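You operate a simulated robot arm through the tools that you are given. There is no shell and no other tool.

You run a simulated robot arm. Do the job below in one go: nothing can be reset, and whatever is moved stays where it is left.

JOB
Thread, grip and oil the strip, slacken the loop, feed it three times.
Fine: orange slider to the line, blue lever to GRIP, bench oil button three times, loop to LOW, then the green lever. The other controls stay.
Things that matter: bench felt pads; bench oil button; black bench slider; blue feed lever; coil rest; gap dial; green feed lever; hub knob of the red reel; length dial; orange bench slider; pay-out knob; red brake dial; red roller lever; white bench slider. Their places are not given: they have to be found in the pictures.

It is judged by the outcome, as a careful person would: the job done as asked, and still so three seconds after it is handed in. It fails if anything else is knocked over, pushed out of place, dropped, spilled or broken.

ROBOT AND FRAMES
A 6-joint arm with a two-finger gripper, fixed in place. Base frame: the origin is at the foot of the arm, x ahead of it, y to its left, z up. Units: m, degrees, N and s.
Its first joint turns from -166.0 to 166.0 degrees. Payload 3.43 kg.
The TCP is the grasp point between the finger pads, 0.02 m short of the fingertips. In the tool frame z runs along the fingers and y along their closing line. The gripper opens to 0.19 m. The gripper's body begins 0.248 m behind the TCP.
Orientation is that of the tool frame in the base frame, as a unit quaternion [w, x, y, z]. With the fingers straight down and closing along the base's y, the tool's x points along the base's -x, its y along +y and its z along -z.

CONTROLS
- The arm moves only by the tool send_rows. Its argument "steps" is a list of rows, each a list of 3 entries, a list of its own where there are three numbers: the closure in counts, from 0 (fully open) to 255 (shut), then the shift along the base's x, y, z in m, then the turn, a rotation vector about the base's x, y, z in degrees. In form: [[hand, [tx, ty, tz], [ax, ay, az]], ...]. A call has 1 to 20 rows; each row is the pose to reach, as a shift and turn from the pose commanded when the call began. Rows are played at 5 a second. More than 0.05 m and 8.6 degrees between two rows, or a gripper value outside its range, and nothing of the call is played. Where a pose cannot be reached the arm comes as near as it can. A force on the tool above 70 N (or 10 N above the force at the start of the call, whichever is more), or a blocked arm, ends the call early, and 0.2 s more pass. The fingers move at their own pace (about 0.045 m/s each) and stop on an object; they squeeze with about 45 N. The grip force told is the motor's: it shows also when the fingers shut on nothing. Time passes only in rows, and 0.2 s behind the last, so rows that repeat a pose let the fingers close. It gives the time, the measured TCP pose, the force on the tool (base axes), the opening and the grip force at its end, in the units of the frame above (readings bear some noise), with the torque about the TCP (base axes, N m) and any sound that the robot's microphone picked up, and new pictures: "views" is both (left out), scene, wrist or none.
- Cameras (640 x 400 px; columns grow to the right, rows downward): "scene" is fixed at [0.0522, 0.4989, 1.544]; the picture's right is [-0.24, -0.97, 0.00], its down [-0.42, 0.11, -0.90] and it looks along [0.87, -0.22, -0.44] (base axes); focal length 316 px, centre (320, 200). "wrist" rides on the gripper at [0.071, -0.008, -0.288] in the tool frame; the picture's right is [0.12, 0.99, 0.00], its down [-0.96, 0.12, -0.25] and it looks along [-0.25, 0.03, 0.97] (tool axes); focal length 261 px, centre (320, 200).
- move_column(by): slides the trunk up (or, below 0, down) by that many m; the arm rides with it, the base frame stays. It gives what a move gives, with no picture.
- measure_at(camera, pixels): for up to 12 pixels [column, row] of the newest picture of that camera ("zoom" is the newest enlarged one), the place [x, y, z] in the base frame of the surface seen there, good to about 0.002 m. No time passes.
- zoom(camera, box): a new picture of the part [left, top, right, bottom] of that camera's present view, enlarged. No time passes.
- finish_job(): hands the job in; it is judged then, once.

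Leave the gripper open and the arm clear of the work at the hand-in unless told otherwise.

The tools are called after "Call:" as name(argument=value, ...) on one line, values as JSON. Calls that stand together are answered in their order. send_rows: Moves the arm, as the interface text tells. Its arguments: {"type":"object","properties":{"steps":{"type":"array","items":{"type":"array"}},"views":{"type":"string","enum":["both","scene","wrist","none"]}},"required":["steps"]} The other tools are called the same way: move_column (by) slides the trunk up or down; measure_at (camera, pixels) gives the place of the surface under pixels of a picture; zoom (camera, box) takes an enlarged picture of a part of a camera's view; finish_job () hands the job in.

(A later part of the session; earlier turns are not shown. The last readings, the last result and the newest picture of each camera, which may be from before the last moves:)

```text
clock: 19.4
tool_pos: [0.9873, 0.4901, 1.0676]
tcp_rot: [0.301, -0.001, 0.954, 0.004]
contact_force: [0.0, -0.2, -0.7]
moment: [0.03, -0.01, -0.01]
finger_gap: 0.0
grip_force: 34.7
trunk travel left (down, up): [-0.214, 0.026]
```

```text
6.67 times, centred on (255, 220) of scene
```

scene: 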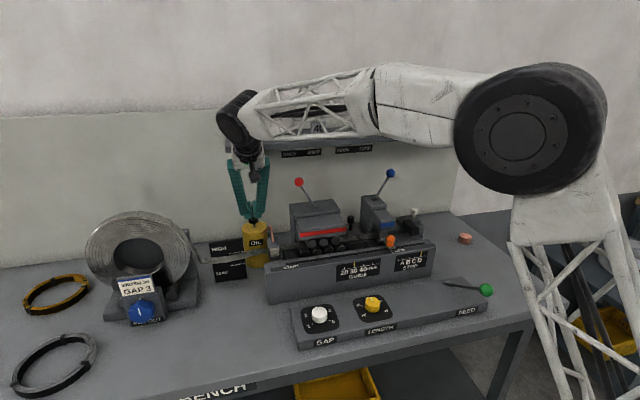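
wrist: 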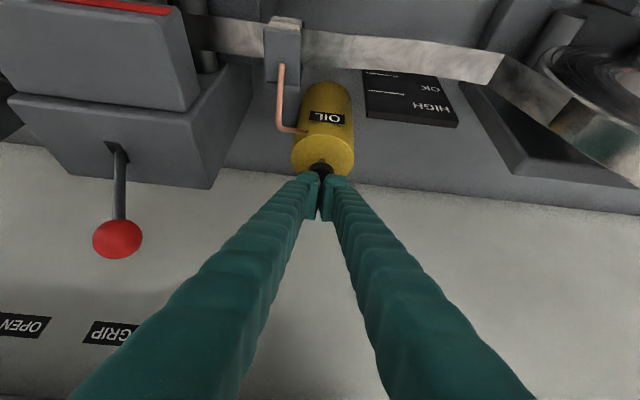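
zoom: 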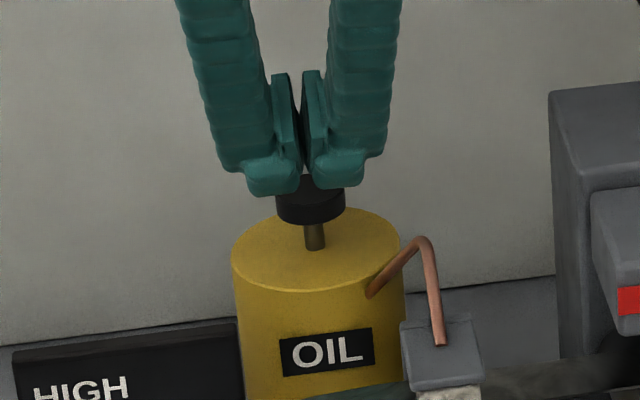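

The tips are just over the cap. I press down slowly in 3 mm rows, 12 mm at first, and read force and sound.

Call:
send_rows(steps=[[255, [0, 0, -0.003], [0, 0, 0]], [255, [0, 0, -0.006], [0, 0, 0]], [255, [0, 0, -0.009], [0, 0, 0]], [255, [0, 0, -0.012], [0, 0, 0]]])

Call:
zoom(camera="scene", box=[220, 190, 290, 250])

```text
clock: 20.4
tool_pos: [0.9862, 0.4904, 1.055]
tcp_rot: [0.301, 0.0, 0.954, 0.004]
contact_force: [-0.4, 0.8, 1.3]
moment: [0.0, 0.0, -0.04]
finger_gap: 0.0
grip_force: 33.8
trunk travel left (down, up): [-0.214, 0.026]
```

scene: 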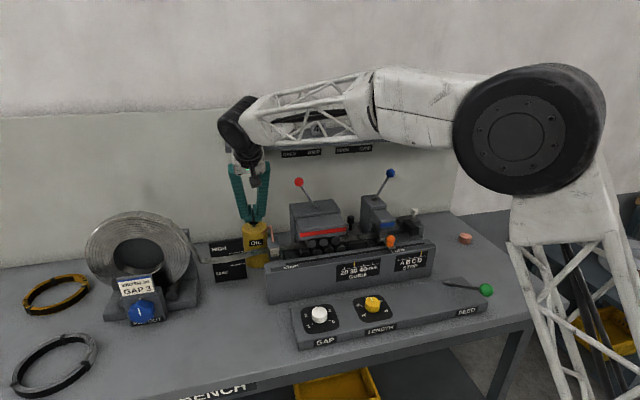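
wrist: 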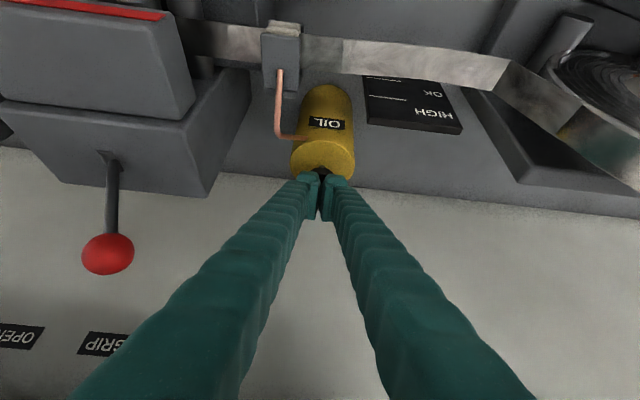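

```text
6.67 times, centred on (255, 220) of scene
```

zoom: 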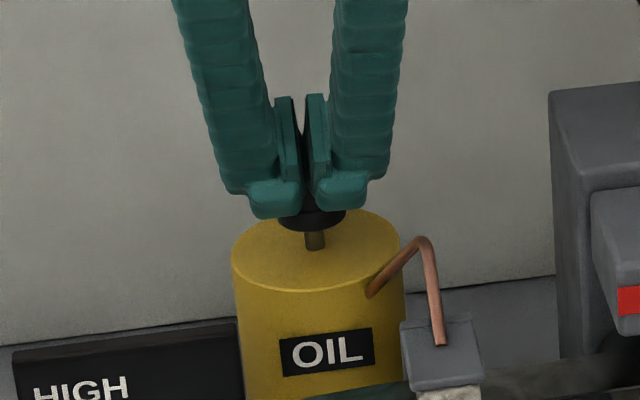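

Force is about 1 N and the cap seems to have just begun to sink. I go on 3 mm per row for 9 mm more.

Call:
send_rows(steps=[[255, [0, 0, -0.003], [0, 0, 0]], [255, [0, 0, -0.006], [0, 0, 0]], [255, [0, 0, -0.009], [0, 0, 0]]])

Call:
zoom(camera="scene", box=[220, 190, 290, 250])

Call:
zoom(camera="wrist", box=[270, 130, 370, 230])

```text
clock: 21.2
tool_pos: [0.9873, 0.4903, 1.0468]
tcp_rot: [0.302, -0.001, 0.953, 0.004]
contact_force: [0.8, 0.1, 5.0]
moment: [-0.01, 0.02, -0.02]
finger_gap: 0.006
grip_force: 34.5
trunk travel left (down, up): [-0.214, 0.026]
heard: click
```

scene: 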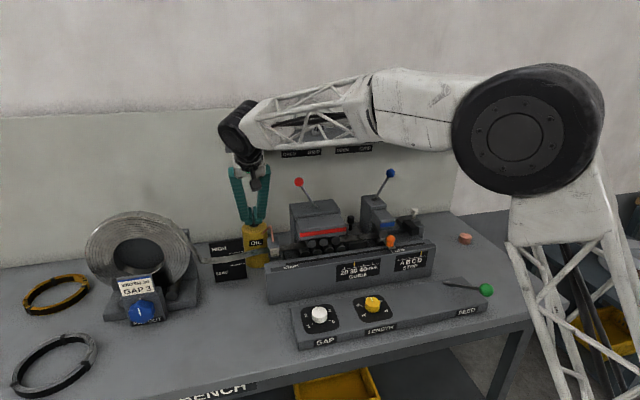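
wrist: 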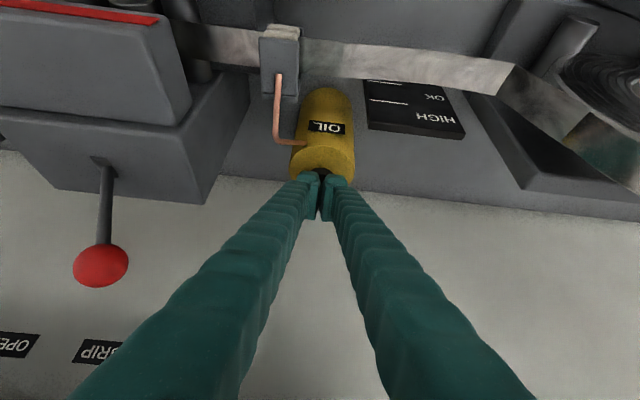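

```text
6.67 times, centred on (255, 220) of scene
```

zoom: 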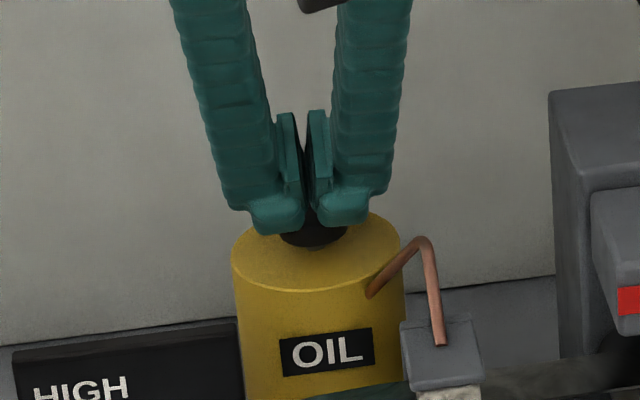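

```text
4.00 times, centred on (320, 180) of wrist
```

zoom: 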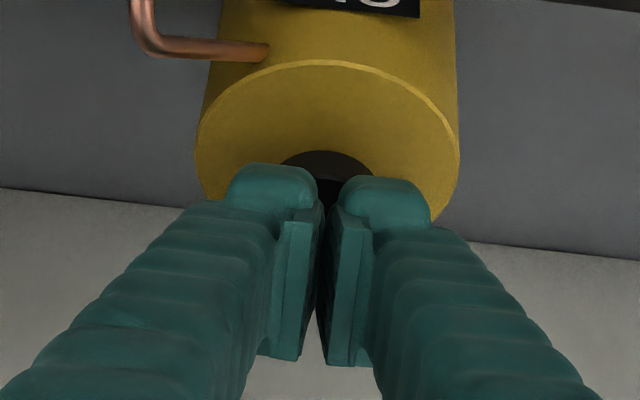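

A click was heard: one press. The cap is down and the tips spread slightly (0.006). I rise 25 mm to let it spring back and check the sound.

Call:
send_rows(steps=[[255, [0, 0, 0.006], [0, 0, 0]], [255, [0, 0, 0.014], [0, 0, 0]], [255, [0, 0, 0.022], [0, 0, 0]], [255, [0, 0, 0.026], [0, 0, 0]], [255, [0, 0, 0.026], [0, 0, 0]]])

Call:
zoom(camera="scene", box=[220, 190, 290, 250])

Call:
zoom(camera="wrist", box=[240, 10, 400, 210])

```text
clock: 22.4
tool_pos: [0.9869, 0.491, 1.0715]
tcp_rot: [0.301, 0.0, 0.954, 0.004]
contact_force: [-0.1, 0.7, -0.5]
moment: [0.03, 0.0, 0.02]
finger_gap: 0.0
grip_force: 33.9
trunk travel left (down, up): [-0.214, 0.026]
```

scene: 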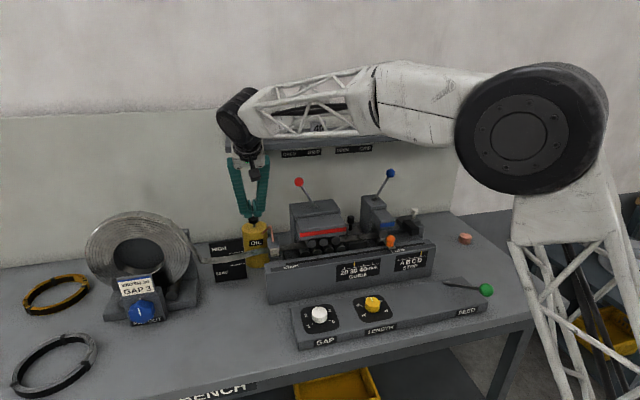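
wrist: 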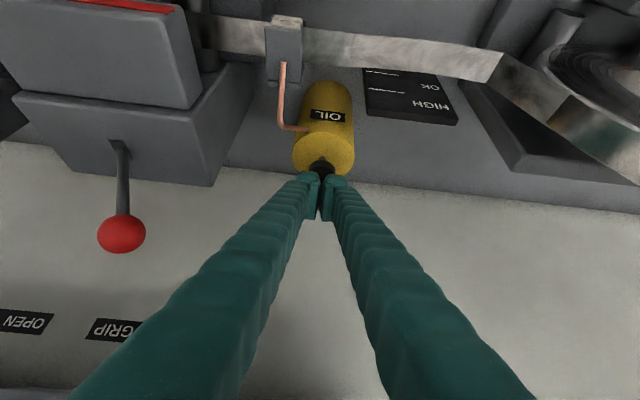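

```text
6.67 times, centred on (255, 220) of scene
```

zoom: 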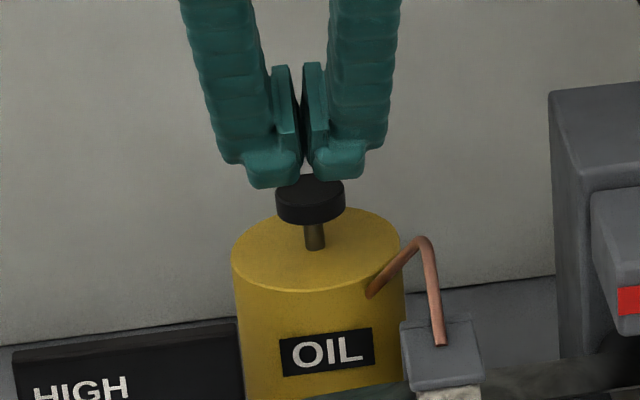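

```text
2.00 times, centred on (320, 110) of wrist
```

zoom: 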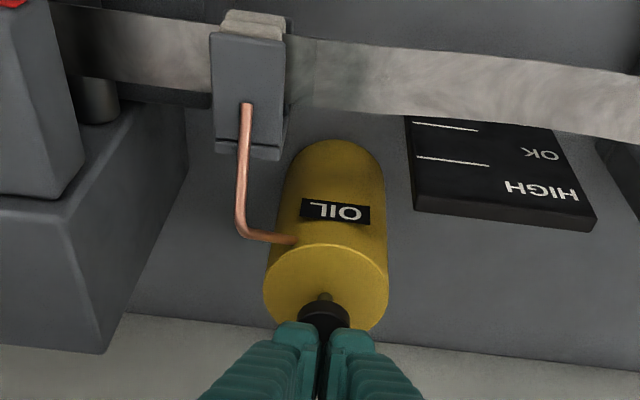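

The cap is back up. Second press: down 26 mm to the same depth.

Call:
send_rows(steps=[[255, [0, 0, -0.008], [0, 0, 0]], [255, [0, 0, -0.014], [0, 0, 0]], [255, [0, 0, -0.018], [0, 0, 0]], [255, [0, 0, -0.022], [0, 0, 0]], [255, [0, 0, -0.026], [0, 0, 0]]], views="none")

```text
clock: 23.6
tool_pos: [0.9881, 0.492, 1.0464]
tcp_rot: [0.301, 0.0, 0.954, 0.004]
contact_force: [2.3, -0.3, 4.9]
moment: [-0.02, -0.04, 0.0]
finger_gap: 0.0059
grip_force: 34.2
trunk travel left (down, up): [-0.214, 0.026]
heard: click
```

Second click heard. I release by rising 26 mm and check the cap comes up again.

Call:
send_rows(steps=[[255, [0, 0, 0.006], [0, 0, 0]], [255, [0, 0, 0.014], [0, 0, 0]], [255, [0, 0, 0.022], [0, 0, 0]], [255, [0, 0, 0.026], [0, 0, 0]], [255, [0, 0, 0.026], [0, 0, 0]]], views="scene")

Call:
zoom(camera="scene", box=[220, 190, 290, 250])

```text
clock: 24.8
tool_pos: [0.987, 0.4909, 1.0727]
tcp_rot: [0.301, -0.001, 0.954, 0.005]
contact_force: [-0.3, -0.3, -0.7]
moment: [-0.03, -0.01, 0.02]
finger_gap: 0.0001
grip_force: 33.8
trunk travel left (down, up): [-0.214, 0.026]
```

scene: 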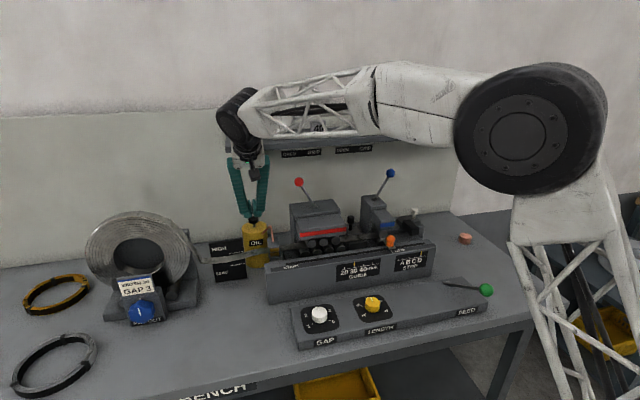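

```text
6.67 times, centred on (255, 220) of scene
```

zoom: 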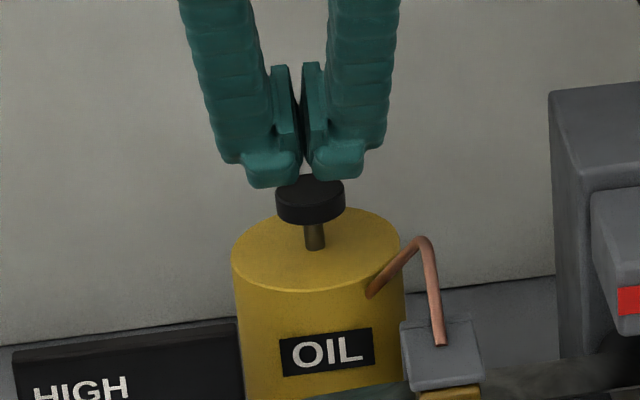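

The cap is up, and the felt pad at the bottom of the zoom has turned yellow with oil. Third press, same depth.

Call:
send_rows(steps=[[255, [0, 0, -0.008], [0, 0, 0]], [255, [0, 0, -0.014], [0, 0, 0]], [255, [0, 0, -0.018], [0, 0, 0]], [255, [0, 0, -0.022], [0, 0, 0]], [255, [0, 0, -0.026], [0, 0, 0]]], views="none")

```text
clock: 26.0
tool_pos: [0.9871, 0.49, 1.0461]
tcp_rot: [0.302, -0.001, 0.953, 0.004]
contact_force: [0.8, -0.6, 4.5]
moment: [0.0, 0.02, -0.01]
finger_gap: 0.0058
grip_force: 33.6
trunk travel left (down, up): [-0.214, 0.026]
heard: click
```

Third click heard. I rise and back out toward the robot, to about (0.80, 0.49, 1.22).

Call:
send_rows(steps=[[255, [0, 0, 0.008], [0, 0, 0]], [255, [0, 0, 0.018], [0, 0, 0]], [255, [0, 0, 0.03], [0, 0, 0]], [255, [-0.01, 0, 0.06], [0, 0, 0]], [255, [-0.045, 0, 0.085], [0, 0, 0]], [255, [-0.085, 0, 0.105], [0, 0, 0]], [255, [-0.125, 0, 0.125], [0, 0, 0]], [255, [-0.165, 0, 0.15], [0, 0, 0]], [255, [-0.205, 0, 0.17], [0, 0, 0]]])

Call:
zoom(camera="scene", box=[190, 200, 300, 290])

Call:
zoom(camera="scene", box=[70, 200, 210, 340])

Call:
zoom(camera="wrist", box=[270, 40, 640, 260])

```text
clock: 28.0
tool_pos: [0.7845, 0.4898, 1.2174]
tcp_rot: [0.301, -0.001, 0.954, 0.003]
contact_force: [0.6, 0.2, -0.4]
moment: [-0.03, 0.08, -0.04]
finger_gap: 0.0
grip_force: 34.7
trunk travel left (down, up): [-0.214, 0.026]
```

scene: 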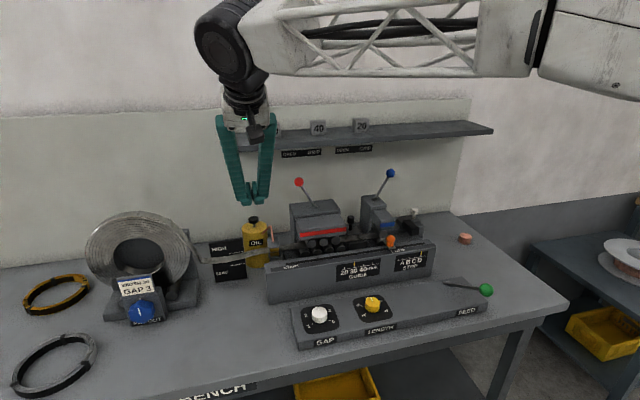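
wrist: 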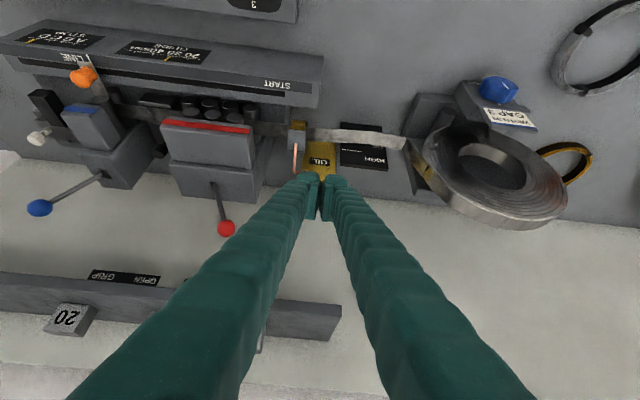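

```text
4.44 times, centred on (245, 245) of scene
```

zoom: 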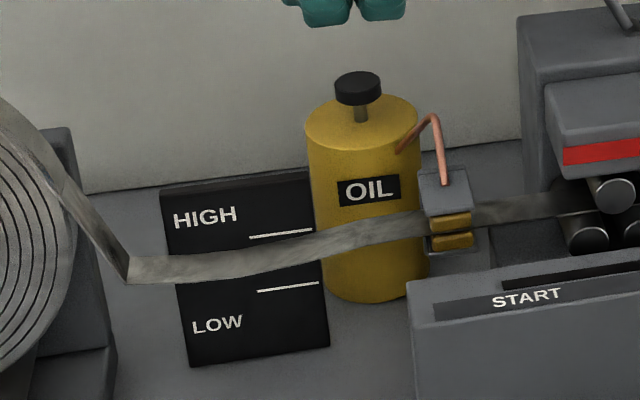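

```text
2.86 times, centred on (140, 270) of scene
```

zoom: 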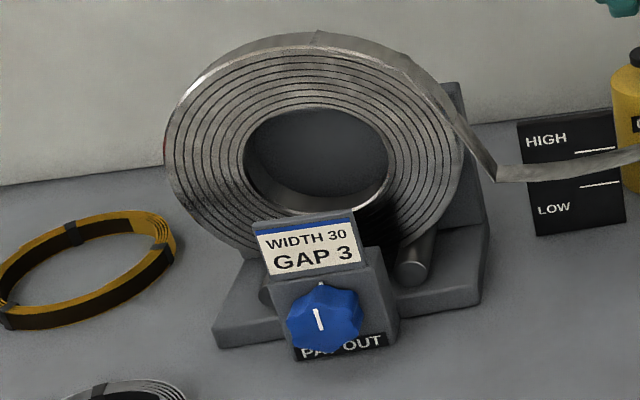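

```text
1.73 times, centred on (455, 150) of wrist
```

zoom: 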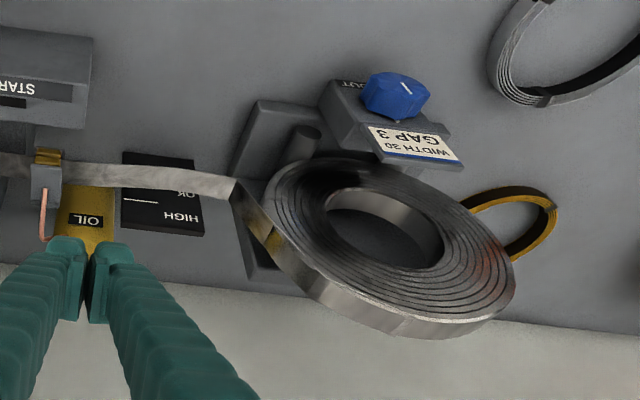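

Both felt pads are yellow with oil and the cap is up. Next is the loop: it lies in the OK band between the two gauge lines. I move back to look at the pay-out knob from the front, tilting to 45°.

Call:
send_rows(steps=[[255, [-0.04, 0.015, -0.011], [0, -2, 0]], [255, [-0.08, 0.03, -0.022], [0, -4, 0]], [255, [-0.12, 0.045, -0.033], [0, -6, 0]], [255, [-0.16, 0.06, -0.045], [0, -8, 0]], [255, [-0.2, 0.075, -0.056], [0, -10, 0]], [255, [-0.2345, 0.09, -0.067], [0, -10, 0]], [255, [-0.2345, 0.09, -0.067], [0, -10, 0]]])

Call:
zoom(camera="wrist", box=[330, 120, 530, 320])

```text
clock: 29.6
tool_pos: [0.5481, 0.5776, 1.1498]
tcp_rot: [0.383, -0.001, 0.924, 0.004]
contact_force: [0.0, -0.4, 0.0]
moment: [0.01, -0.01, 0.0]
finger_gap: 0.0001
grip_force: 34.3
trunk travel left (down, up): [-0.214, 0.026]
```

scene: 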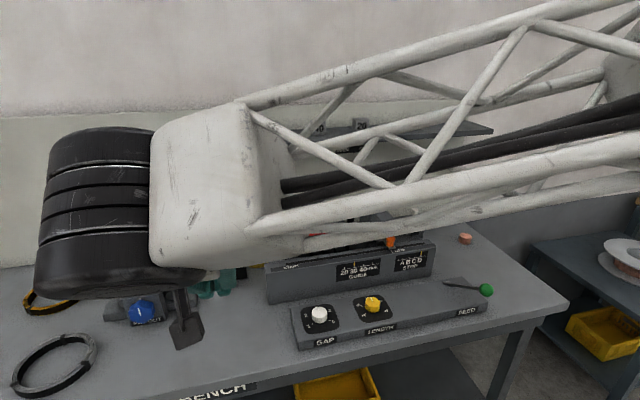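
wrist: 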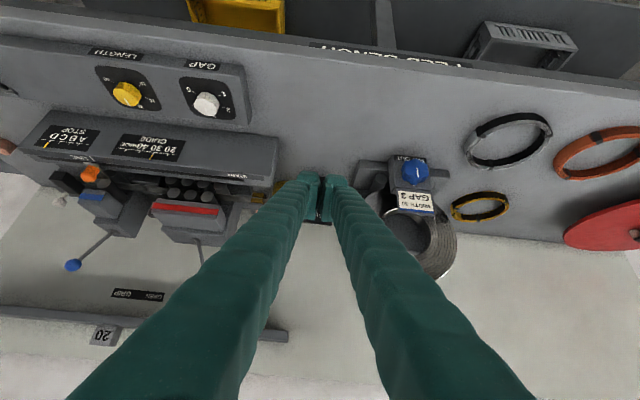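

```text
2.00 times, centred on (430, 220) of wrist
```

zoom: 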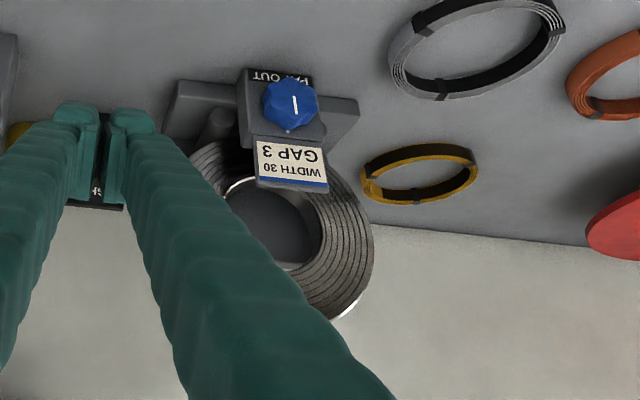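

The knob now shows its face at wrist (414,171). I measure its face, rim, the panel behind it and the neighbouring parts.

Call:
zoom(camera="wrist", box=[380, 145, 450, 215])

Call:
measure_at(camera="wrist", pixels=[[414, 171], [414, 166], [414, 176], [408, 171], [421, 171], [414, 183], [403, 170], [427, 172], [403, 158], [426, 160], [411, 200], [380, 175]])

```text
5.71 times, centred on (415, 180) of wrist
```

zoom: 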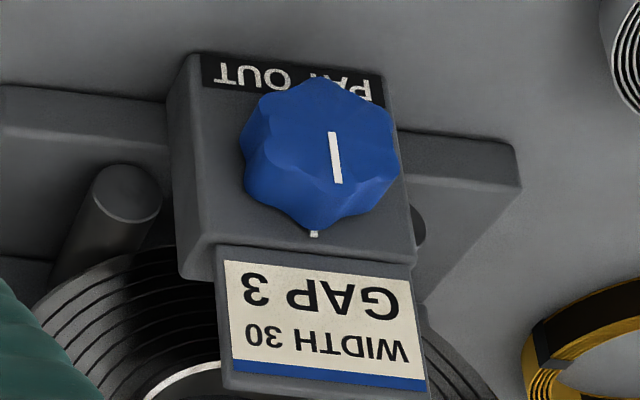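

```text
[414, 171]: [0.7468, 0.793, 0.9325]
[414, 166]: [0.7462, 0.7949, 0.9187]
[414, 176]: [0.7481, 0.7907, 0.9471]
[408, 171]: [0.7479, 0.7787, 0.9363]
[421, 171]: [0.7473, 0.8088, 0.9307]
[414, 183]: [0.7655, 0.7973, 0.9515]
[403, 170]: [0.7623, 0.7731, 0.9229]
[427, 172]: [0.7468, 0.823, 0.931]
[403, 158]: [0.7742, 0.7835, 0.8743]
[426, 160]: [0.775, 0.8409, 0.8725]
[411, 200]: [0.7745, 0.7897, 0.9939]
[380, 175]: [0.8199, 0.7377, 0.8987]
```

The knob face is at x≈0.747, centre about (y 0.798, z 0.931), ~0.053 m across, with the panel behind at x≈0.775 and the pointer straight up. I plan to grip it sideways with the tool at 45° and turn about the base x axis. First I open to ~0.085 m and go to a pre-grasp point 8 cm back.

Call:
measure_at(camera="wrist", pixels=[[470, 152], [500, 125], [455, 205], [365, 175], [437, 178], [399, 205], [432, 208], [325, 200], [380, 195]])

Call:
send_rows(steps=[[141, [0.02, 0.031, -0.023], [0, 0, 0]], [141, [0.04, 0.062, -0.046], [0, 0, 0]], [141, [0.06, 0.093, -0.07], [0, 0, 0]], [141, [0.08, 0.125, -0.093], [0, 0, 0]], [141, [0.1, 0.156, -0.116], [0, 0, 0]], [141, [0.12, 0.187, -0.14], [0, 0, 0]], [141, [0.137, 0.218, -0.162], [0, 0, 0]], [141, [0.137, 0.218, -0.162], [0, 0, 0]]])

```text
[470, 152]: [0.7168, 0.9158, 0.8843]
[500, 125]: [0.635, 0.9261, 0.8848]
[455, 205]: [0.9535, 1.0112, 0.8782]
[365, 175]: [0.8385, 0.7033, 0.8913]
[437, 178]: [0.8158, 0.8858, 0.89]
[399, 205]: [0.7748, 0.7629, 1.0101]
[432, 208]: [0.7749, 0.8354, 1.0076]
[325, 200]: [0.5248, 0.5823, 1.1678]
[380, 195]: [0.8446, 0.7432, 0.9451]
```

```text
clock: 31.4
tool_pos: [0.6841, 0.8, 0.9866]
tcp_rot: [0.382, 0.0, 0.924, 0.003]
contact_force: [0.6, 0.7, -0.2]
moment: [-0.04, -0.08, -0.04]
finger_gap: 0.0848
grip_force: 0.0
trunk travel left (down, up): [-0.214, 0.026]
```

scene: 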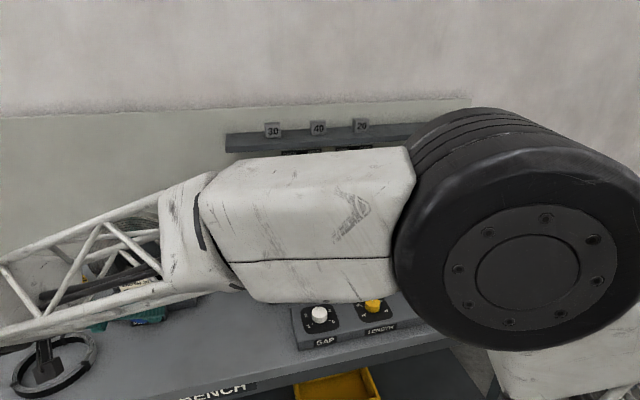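
wrist: 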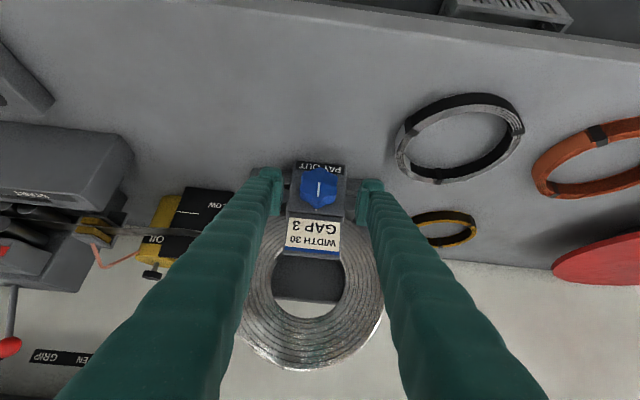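

The knob sits between the open fingers at wrist (319,188). I refine its centre from here.

Call:
zoom(camera="wrist", box=[260, 140, 390, 230])

Call:
measure_at(camera="wrist", pixels=[[319, 186], [304, 186], [335, 186], [319, 170], [319, 197], [310, 180], [328, 180], [319, 205]])

```text
4.44 times, centred on (325, 185) of wrist
```

zoom: 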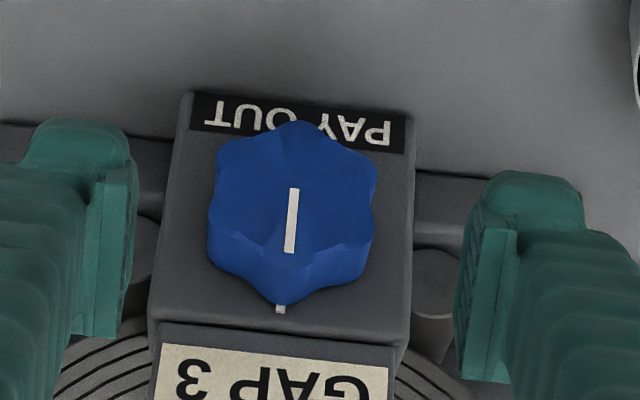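

```text
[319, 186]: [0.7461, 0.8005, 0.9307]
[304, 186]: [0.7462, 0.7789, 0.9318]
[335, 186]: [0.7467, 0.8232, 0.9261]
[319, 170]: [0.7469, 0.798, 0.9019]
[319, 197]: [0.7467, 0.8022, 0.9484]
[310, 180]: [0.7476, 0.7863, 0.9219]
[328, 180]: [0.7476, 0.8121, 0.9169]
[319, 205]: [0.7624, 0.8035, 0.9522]
```

The knob centre is at y≈0.8005, z≈0.925, radius ≈0.0265. I advance along the tool's axis to TCP (0.738, 0.8005, 0.926) and close on it.

Call:
send_rows(steps=[[141, [0.0135, 0.0, -0.015], [0, 0, 0]], [141, [0.027, 0.0005, -0.03], [0, 0, 0]], [141, [0.0405, 0.001, -0.046], [0, 0, 0]], [141, [0.0535, 0.001, -0.061], [0, 0, 0]], [141, [0.0535, 0.001, -0.061], [0, 0, 0]], [255, [0.0535, 0.001, -0.061], [0, 0, 0]], [255, [0.0535, 0.001, -0.061], [0, 0, 0]], [255, [0.0535, 0.001, -0.061], [0, 0, 0]], [255, [0.0535, 0.001, -0.061], [0, 0, 0]]])

Call:
zoom(camera="wrist", box=[260, 140, 390, 230])

```text
clock: 33.4
tool_pos: [0.7384, 0.7988, 0.9272]
tcp_rot: [0.382, 0.0, 0.924, 0.003]
contact_force: [-1.3, -1.2, -0.7]
moment: [-0.02, 0.0, 0.0]
finger_gap: 0.054
grip_force: 44.9
trunk travel left (down, up): [-0.214, 0.026]
```

scene: 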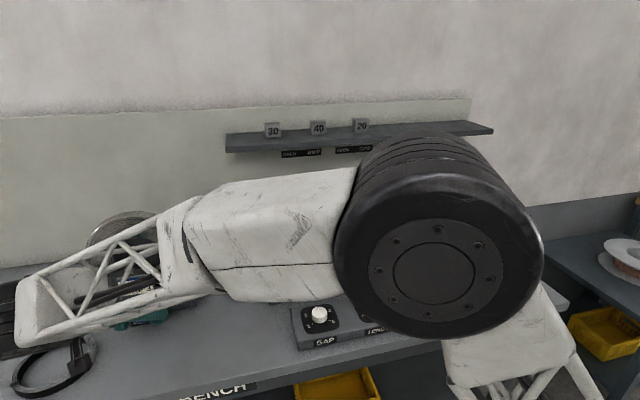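
wrist: 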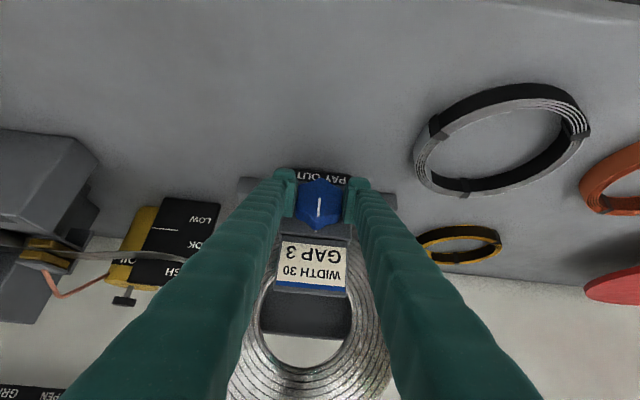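

```text
4.44 times, centred on (325, 185) of wrist
```

zoom: 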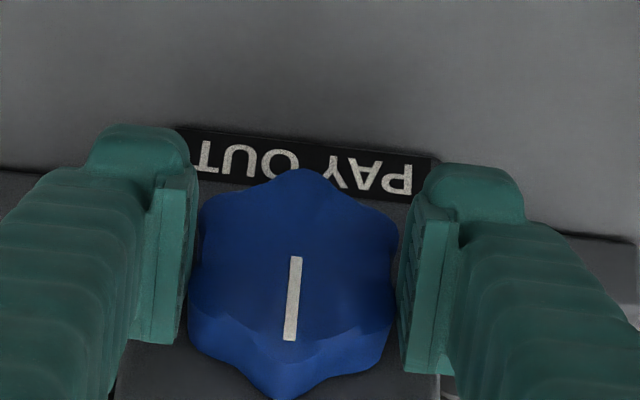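

Knob held (gap 0.054), pointer still up. I turn it clockwise (as seen from the front) by 20° first and see how the loop answers.

Call:
send_rows(steps=[[255, [0, 0, 0], [4, 0, 0]], [255, [0, 0, 0], [8, 0, 0]], [255, [0, 0, 0], [12, 0, 0]], [255, [0, 0, 0], [16, 0, 0]], [255, [0, 0, 0], [20, 0, 0]], [255, [0, 0, 0], [20, 0, 0]]])

Call:
zoom(camera="wrist", box=[0, 140, 390, 330])

```text
clock: 34.8
tool_pos: [0.7386, 0.7975, 0.9272]
tcp_rot: [0.378, 0.066, 0.909, 0.165]
contact_force: [-9.5, -16.9, 4.3]
moment: [-0.05, -0.11, -0.18]
finger_gap: 0.054
grip_force: 44.9
trunk travel left (down, up): [-0.214, 0.026]
```

scene: 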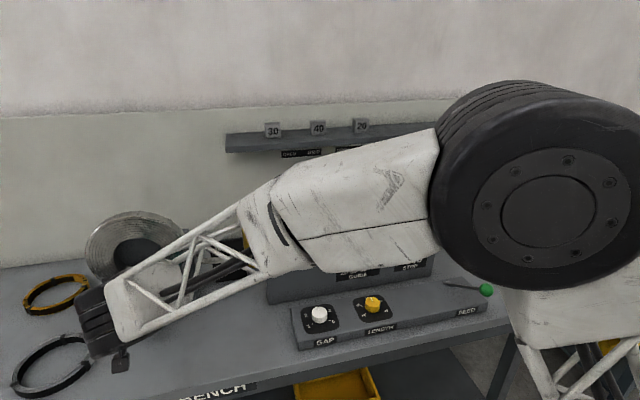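
wrist: 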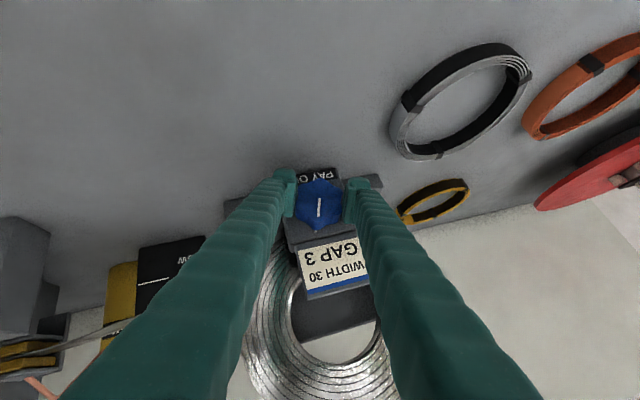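

```text
1.64 times, centred on (195, 235) of wrist
```

zoom: 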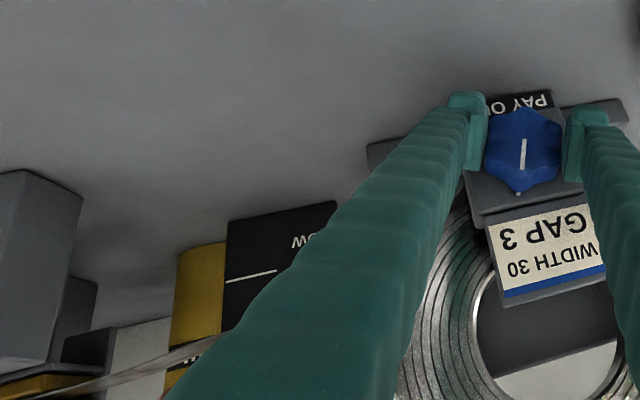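

The knob follows the tool. From here the loop is hidden by a finger, so I let go, back off along the tool axis and swing the arm aside to see the loop from the scene camera.

Call:
send_rows(steps=[[141, [0, 0, 0], [0, 0, 0]], [141, [0, 0, 0], [0, 0, 0]], [141, [-0.02, -0.007, 0.019], [0, 0, 0]], [141, [-0.045, -0.016, 0.043], [-4, 0, 0]], [141, [-0.06, -0.045, 0.07], [-10, 0, 0]], [141, [-0.055, -0.085, 0.1], [-16, 0, 0]], [141, [-0.045, -0.125, 0.13], [-20, 0, 0]], [141, [-0.03, -0.165, 0.16], [-20, 0, 0]], [141, [-0.015, -0.205, 0.19], [-20, 0, 0]], [141, [0.0, -0.245, 0.22], [-20, 0, 0]], [141, [0.015, -0.285, 0.245], [-20, 0, 0]], [141, [0.03, -0.31, 0.265], [-20, 0, 0]], [141, [0.03, -0.31, 0.265], [-20, 0, 0]]])

Call:
zoom(camera="scene", box=[70, 200, 300, 340])

Call:
zoom(camera="scene", box=[190, 200, 300, 290])

```text
refused: row 6 steps farther than a row can; nothing moved
```

```text
2.78 times, centred on (185, 270) of scene
```

zoom: 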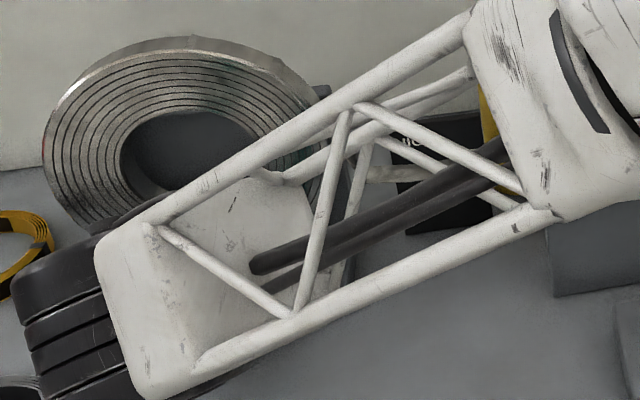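

```text
4.44 times, centred on (245, 245) of scene
```

zoom: 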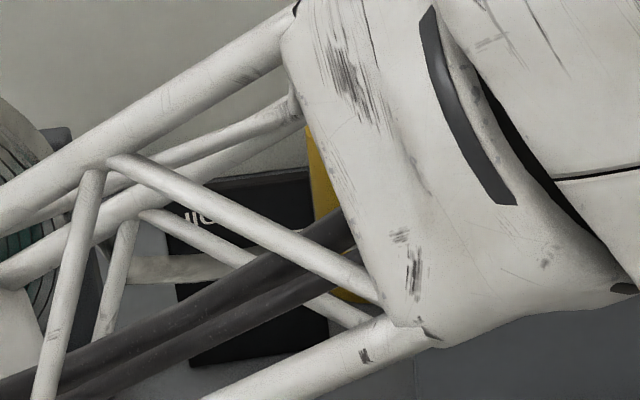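

One row was a hair too long, so nothing moved. I resend with smaller steps.

Call:
send_rows(steps=[[141, [0, 0, 0], [0, 0, 0]], [141, [0, 0, 0], [0, 0, 0]], [141, [-0.02, -0.007, 0.019], [0, 0, 0]], [141, [-0.045, -0.016, 0.043], [-4, 0, 0]], [141, [-0.06, -0.04, 0.07], [-10, 0, 0]], [141, [-0.055, -0.075, 0.096], [-16, 0, 0]], [141, [-0.045, -0.11, 0.122], [-20, 0, 0]], [141, [-0.033, -0.145, 0.148], [-20, 0, 0]], [141, [-0.02, -0.18, 0.174], [-20, 0, 0]], [141, [-0.008, -0.215, 0.2], [-20, 0, 0]], [141, [0.004, -0.25, 0.226], [-20, 0, 0]], [141, [0.016, -0.285, 0.25], [-20, 0, 0]], [141, [0.03, -0.31, 0.265], [-20, 0, 0]], [141, [0.03, -0.31, 0.265], [-20, 0, 0]]])

Call:
zoom(camera="scene", box=[70, 200, 300, 340])

Call:
zoom(camera="scene", box=[190, 200, 300, 290])

```text
clock: 37.8
tool_pos: [0.7658, 0.4906, 1.1921]
tcp_rot: [0.382, -0.002, 0.924, 0.004]
contact_force: [-0.2, 0.1, -0.5]
moment: [-0.01, -0.02, 0.03]
finger_gap: 0.0847
grip_force: 0.0
trunk travel left (down, up): [-0.214, 0.026]
```

scene: 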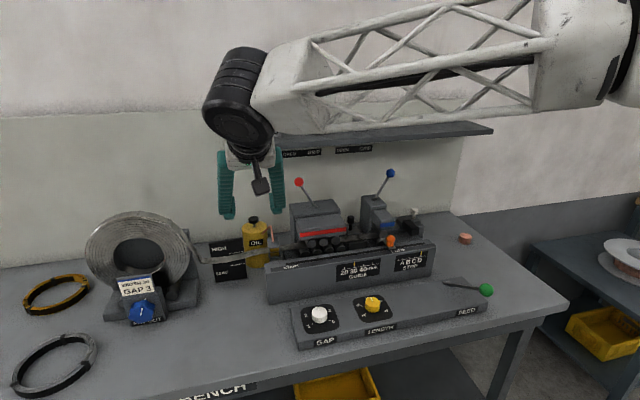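
wrist: 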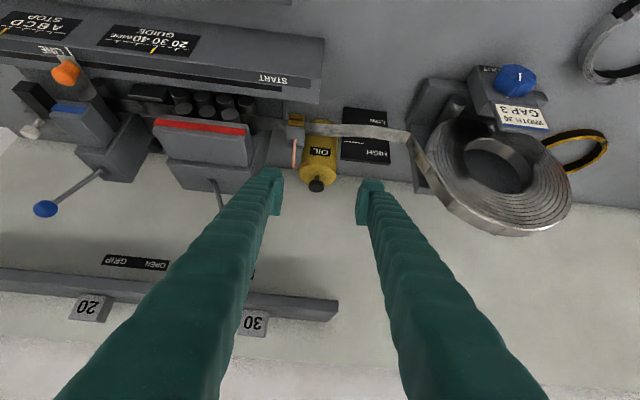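

```text
2.78 times, centred on (185, 270) of scene
```

zoom: 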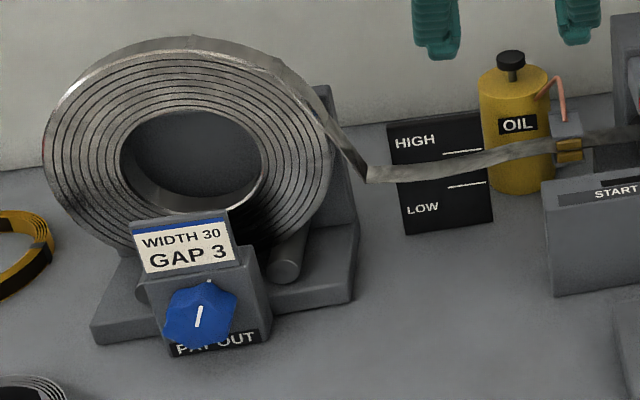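

```text
4.44 times, centred on (245, 245) of scene
```

zoom: 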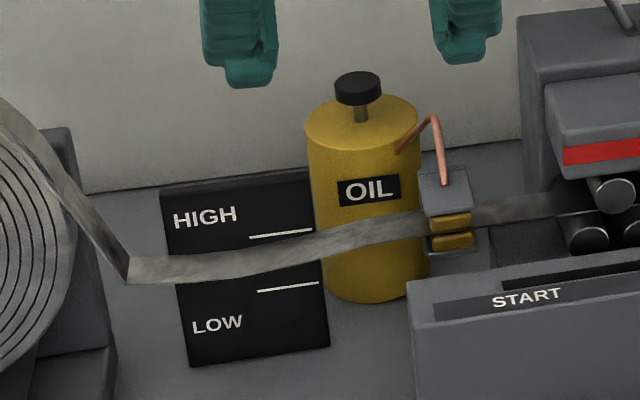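

The knob's pointer now leans about 20° clockwise, but the loop hardly changed. I measure the loop and the gauge lines for a numeric baseline.

Call:
measure_at(camera="zoom", pixels=[[280, 233], [288, 287], [145, 262], [145, 275], [180, 270], [220, 265], [260, 255], [300, 245], [215, 323], [205, 216], [75, 190], [110, 245]])

Call:
zoom(camera="wrist", box=[270, 70, 560, 240])

```text
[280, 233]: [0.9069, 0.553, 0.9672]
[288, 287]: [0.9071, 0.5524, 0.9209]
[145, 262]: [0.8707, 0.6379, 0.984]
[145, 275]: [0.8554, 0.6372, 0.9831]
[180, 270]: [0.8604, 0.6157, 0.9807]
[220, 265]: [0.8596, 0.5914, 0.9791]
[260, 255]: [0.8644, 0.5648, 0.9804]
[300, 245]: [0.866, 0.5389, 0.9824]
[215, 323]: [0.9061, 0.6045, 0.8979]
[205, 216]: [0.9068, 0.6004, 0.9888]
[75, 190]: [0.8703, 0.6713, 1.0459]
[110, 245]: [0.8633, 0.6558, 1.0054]
```

```text
2.21 times, centred on (415, 155) of wrist
```

zoom: 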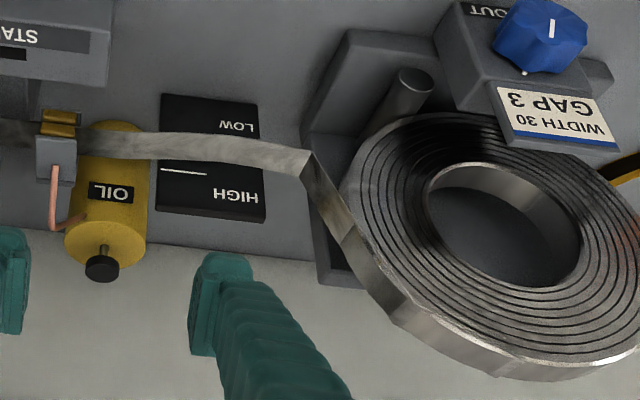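

The gauge lines are at z≈0.967 (HIGH) and z≈0.921 (LOW); the loop's lowest part is at z≈0.979, so it must drop about 6 cm or more. I will turn the knob much farther. For a bigger stroke I go back with a flatter tool (65°) to a pre-grasp point.

Call:
send_rows(steps=[[158, [-0.03, 0.025, -0.015], [0, -2, 0]], [158, [-0.055, 0.055, -0.03], [0, -4, 0]], [158, [-0.075, 0.09, -0.05], [0, -6, 0]], [158, [-0.09, 0.125, -0.075], [0, -8, 0]], [158, [-0.1, 0.16, -0.1], [0, -10, 0]], [158, [-0.11, 0.195, -0.125], [0, -12, 0]], [158, [-0.115, 0.23, -0.15], [0, -14, 0]], [158, [-0.115, 0.265, -0.178], [0, -16, 0]], [158, [-0.112, 0.298, -0.206], [0, -18, 0]], [158, [-0.11, 0.329, -0.233], [0, -20, 0]], [158, [-0.11, 0.329, -0.233], [0, -20, 0]]])

Call:
zoom(camera="wrist", box=[240, 120, 400, 240])

```text
clock: 40.2
tool_pos: [0.6569, 0.8196, 0.9561]
tcp_rot: [0.537, -0.001, 0.843, 0.002]
contact_force: [0.6, 1.2, -0.5]
moment: [-0.04, -0.16, -0.08]
finger_gap: 0.0723
grip_force: 0.0
trunk travel left (down, up): [-0.214, 0.026]
```

scene: 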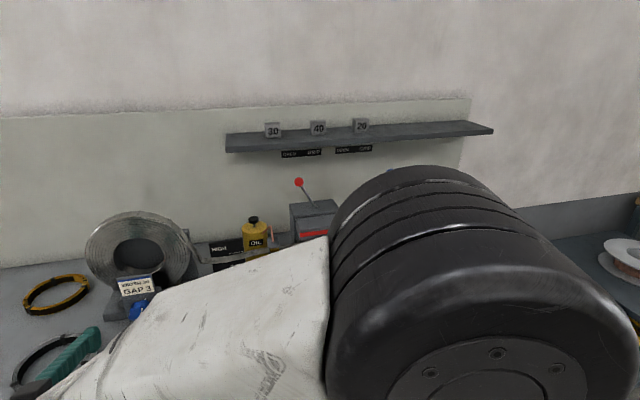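
wrist: 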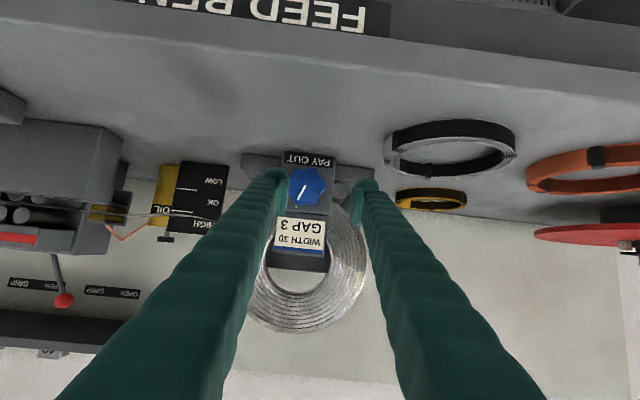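

```text
3.33 times, centred on (320, 180) of wrist
```

zoom: 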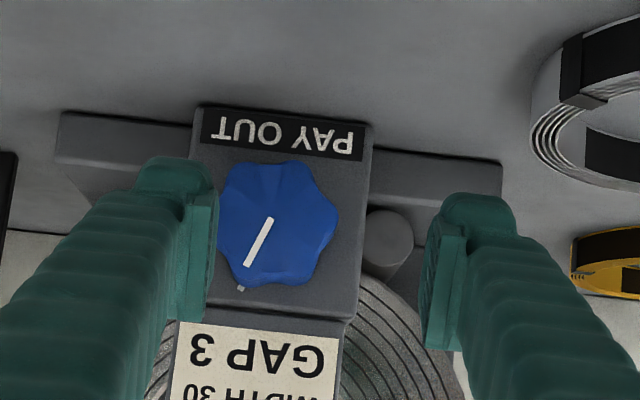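

This flatter view shows knob, gauge and strip at once: the strip crosses the gauge at wrist (205,213), near the HIGH/OK border. I now roll the tool −30° about x, advance onto the knob and close.

Call:
send_rows(steps=[[158, [0, 0, 0], [-7.5, 0, 0]], [158, [0, 0, 0], [-15, 0, 0]], [158, [0, 0, 0], [-22.5, 0, 0]], [158, [0, 0, 0], [-30, 0, 0]], [158, [0.02, -0.0048, -0.008], [-30, 0, 0]], [158, [0.04, -0.0095, -0.016], [-30, 0, 0]], [158, [0.06, -0.0142, -0.0243], [-30, 0, 0]], [158, [0.0815, -0.019, -0.032], [-30, 0, 0]], [158, [0.0815, -0.019, -0.032], [-30, 0, 0]]])

Call:
zoom(camera="wrist", box=[240, 120, 400, 240])

```text
clock: 42.2
tool_pos: [0.7393, 0.7994, 0.9265]
tcp_rot: [0.519, -0.14, 0.815, -0.216]
contact_force: [-0.3, -0.2, -0.1]
moment: [-0.01, 0.01, 0.03]
finger_gap: 0.0719
grip_force: 0.1
trunk travel left (down, up): [-0.214, 0.026]
```

scene: 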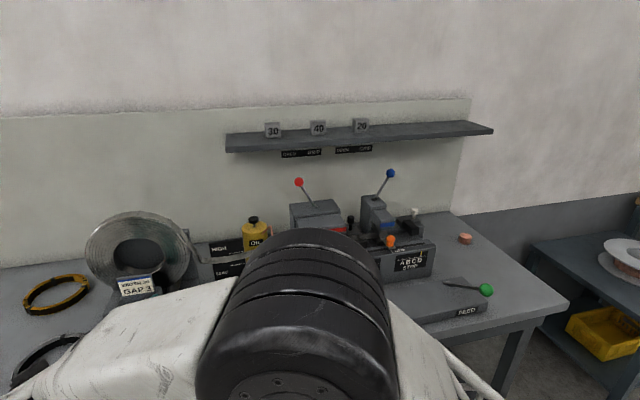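
wrist: 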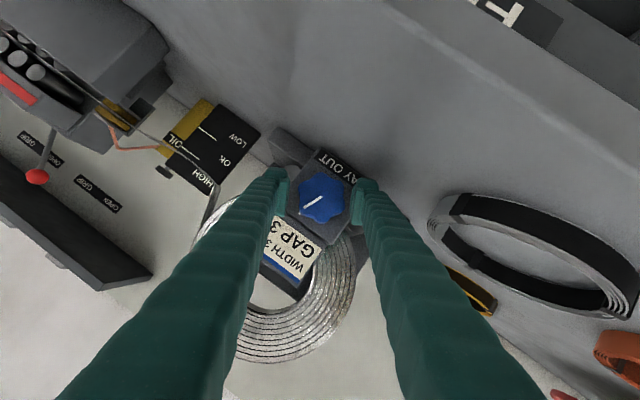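

```text
3.33 times, centred on (320, 180) of wrist
```

zoom: 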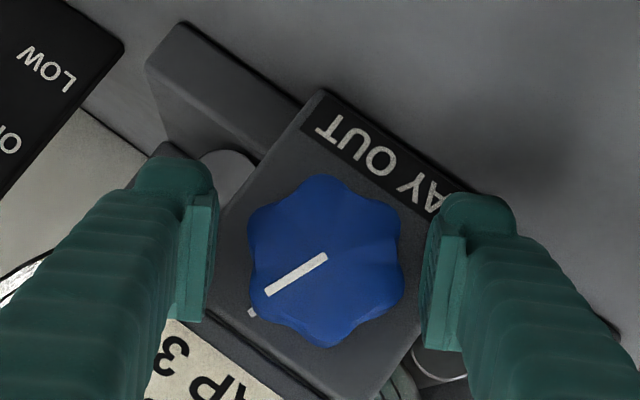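

The knob is centred between the pads. I close and turn clockwise 35°, then look at the loop.

Call:
send_rows(steps=[[255, [0, 0, 0], [0, 0, 0]], [255, [0, 0, 0], [0, 0, 0]], [255, [0, 0, 0], [0, 0, 0]], [255, [0, 0, 0], [7, 0, 0]], [255, [0, 0, 0], [14, 0, 0]], [255, [0, 0, 0], [21, 0, 0]], [255, [0, 0, 0], [28, 0, 0]], [255, [0, 0, 0], [35, 0, 0]], [255, [0, 0, 0], [35, 0, 0]]])

Call:
zoom(camera="wrist", box=[100, 100, 400, 260])

Call:
zoom(camera="scene", box=[70, 200, 300, 340])

```text
clock: 44.2
tool_pos: [0.7387, 0.8001, 0.925]
tcp_rot: [0.537, 0.022, 0.842, 0.04]
contact_force: [-16.5, -7.1, -14.5]
moment: [-0.01, 0.2, -0.19]
finger_gap: 0.0545
grip_force: 45.2
trunk travel left (down, up): [-0.214, 0.026]
```

scene: 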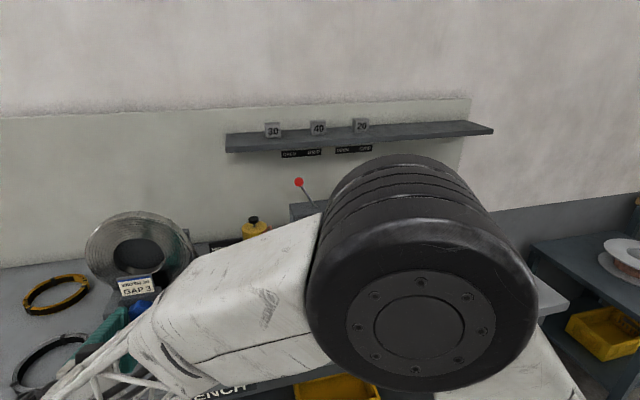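
wrist: 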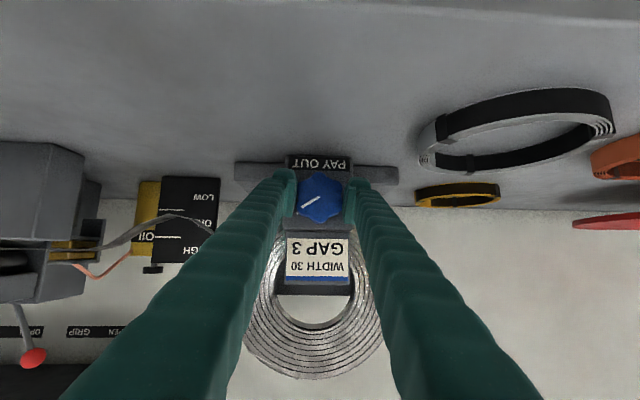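

```text
2.13 times, centred on (250, 180) of wrist
```

zoom: 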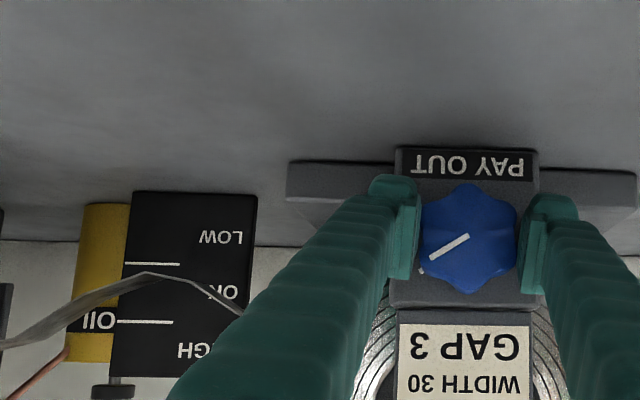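

```text
2.78 times, centred on (185, 270) of scene
```

zoom: 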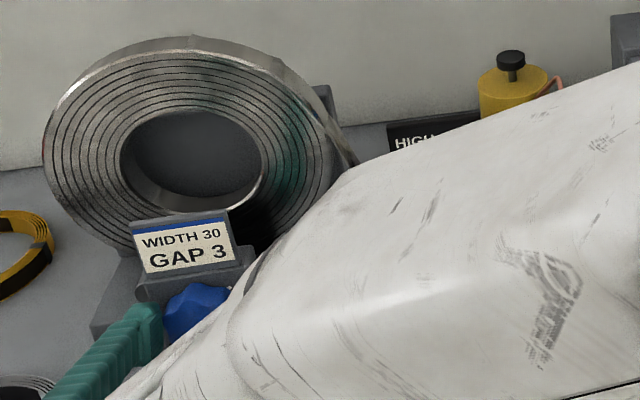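

The loop has dropped: clockwise pays out. I measure the strip's lowest point in this view.

Call:
measure_at(camera="wrist", pixels=[[168, 214], [168, 215], [160, 216], [152, 218], [176, 215], [185, 217], [195, 221], [165, 237], [168, 210], [140, 224]])

Call:
zoom(camera="wrist", box=[130, 170, 240, 260])

```text
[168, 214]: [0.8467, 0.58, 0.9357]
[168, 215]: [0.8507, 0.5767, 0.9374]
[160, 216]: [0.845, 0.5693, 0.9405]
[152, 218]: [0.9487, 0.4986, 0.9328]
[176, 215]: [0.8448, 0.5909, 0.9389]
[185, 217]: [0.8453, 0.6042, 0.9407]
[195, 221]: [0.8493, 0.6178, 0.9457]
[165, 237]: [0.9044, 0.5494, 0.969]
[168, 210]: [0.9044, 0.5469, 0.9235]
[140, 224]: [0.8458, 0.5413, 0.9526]
```

```text
4.44 times, centred on (185, 215) of wrist
```

zoom: 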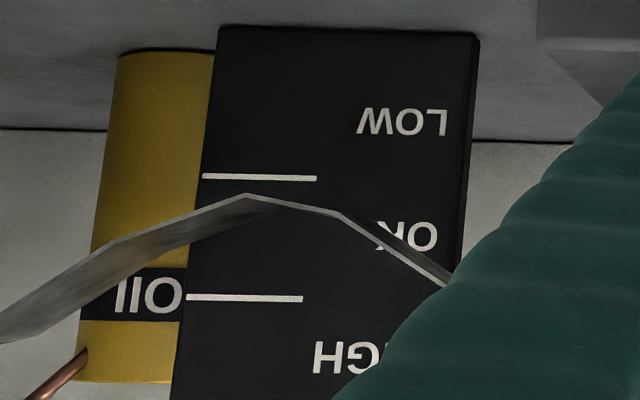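

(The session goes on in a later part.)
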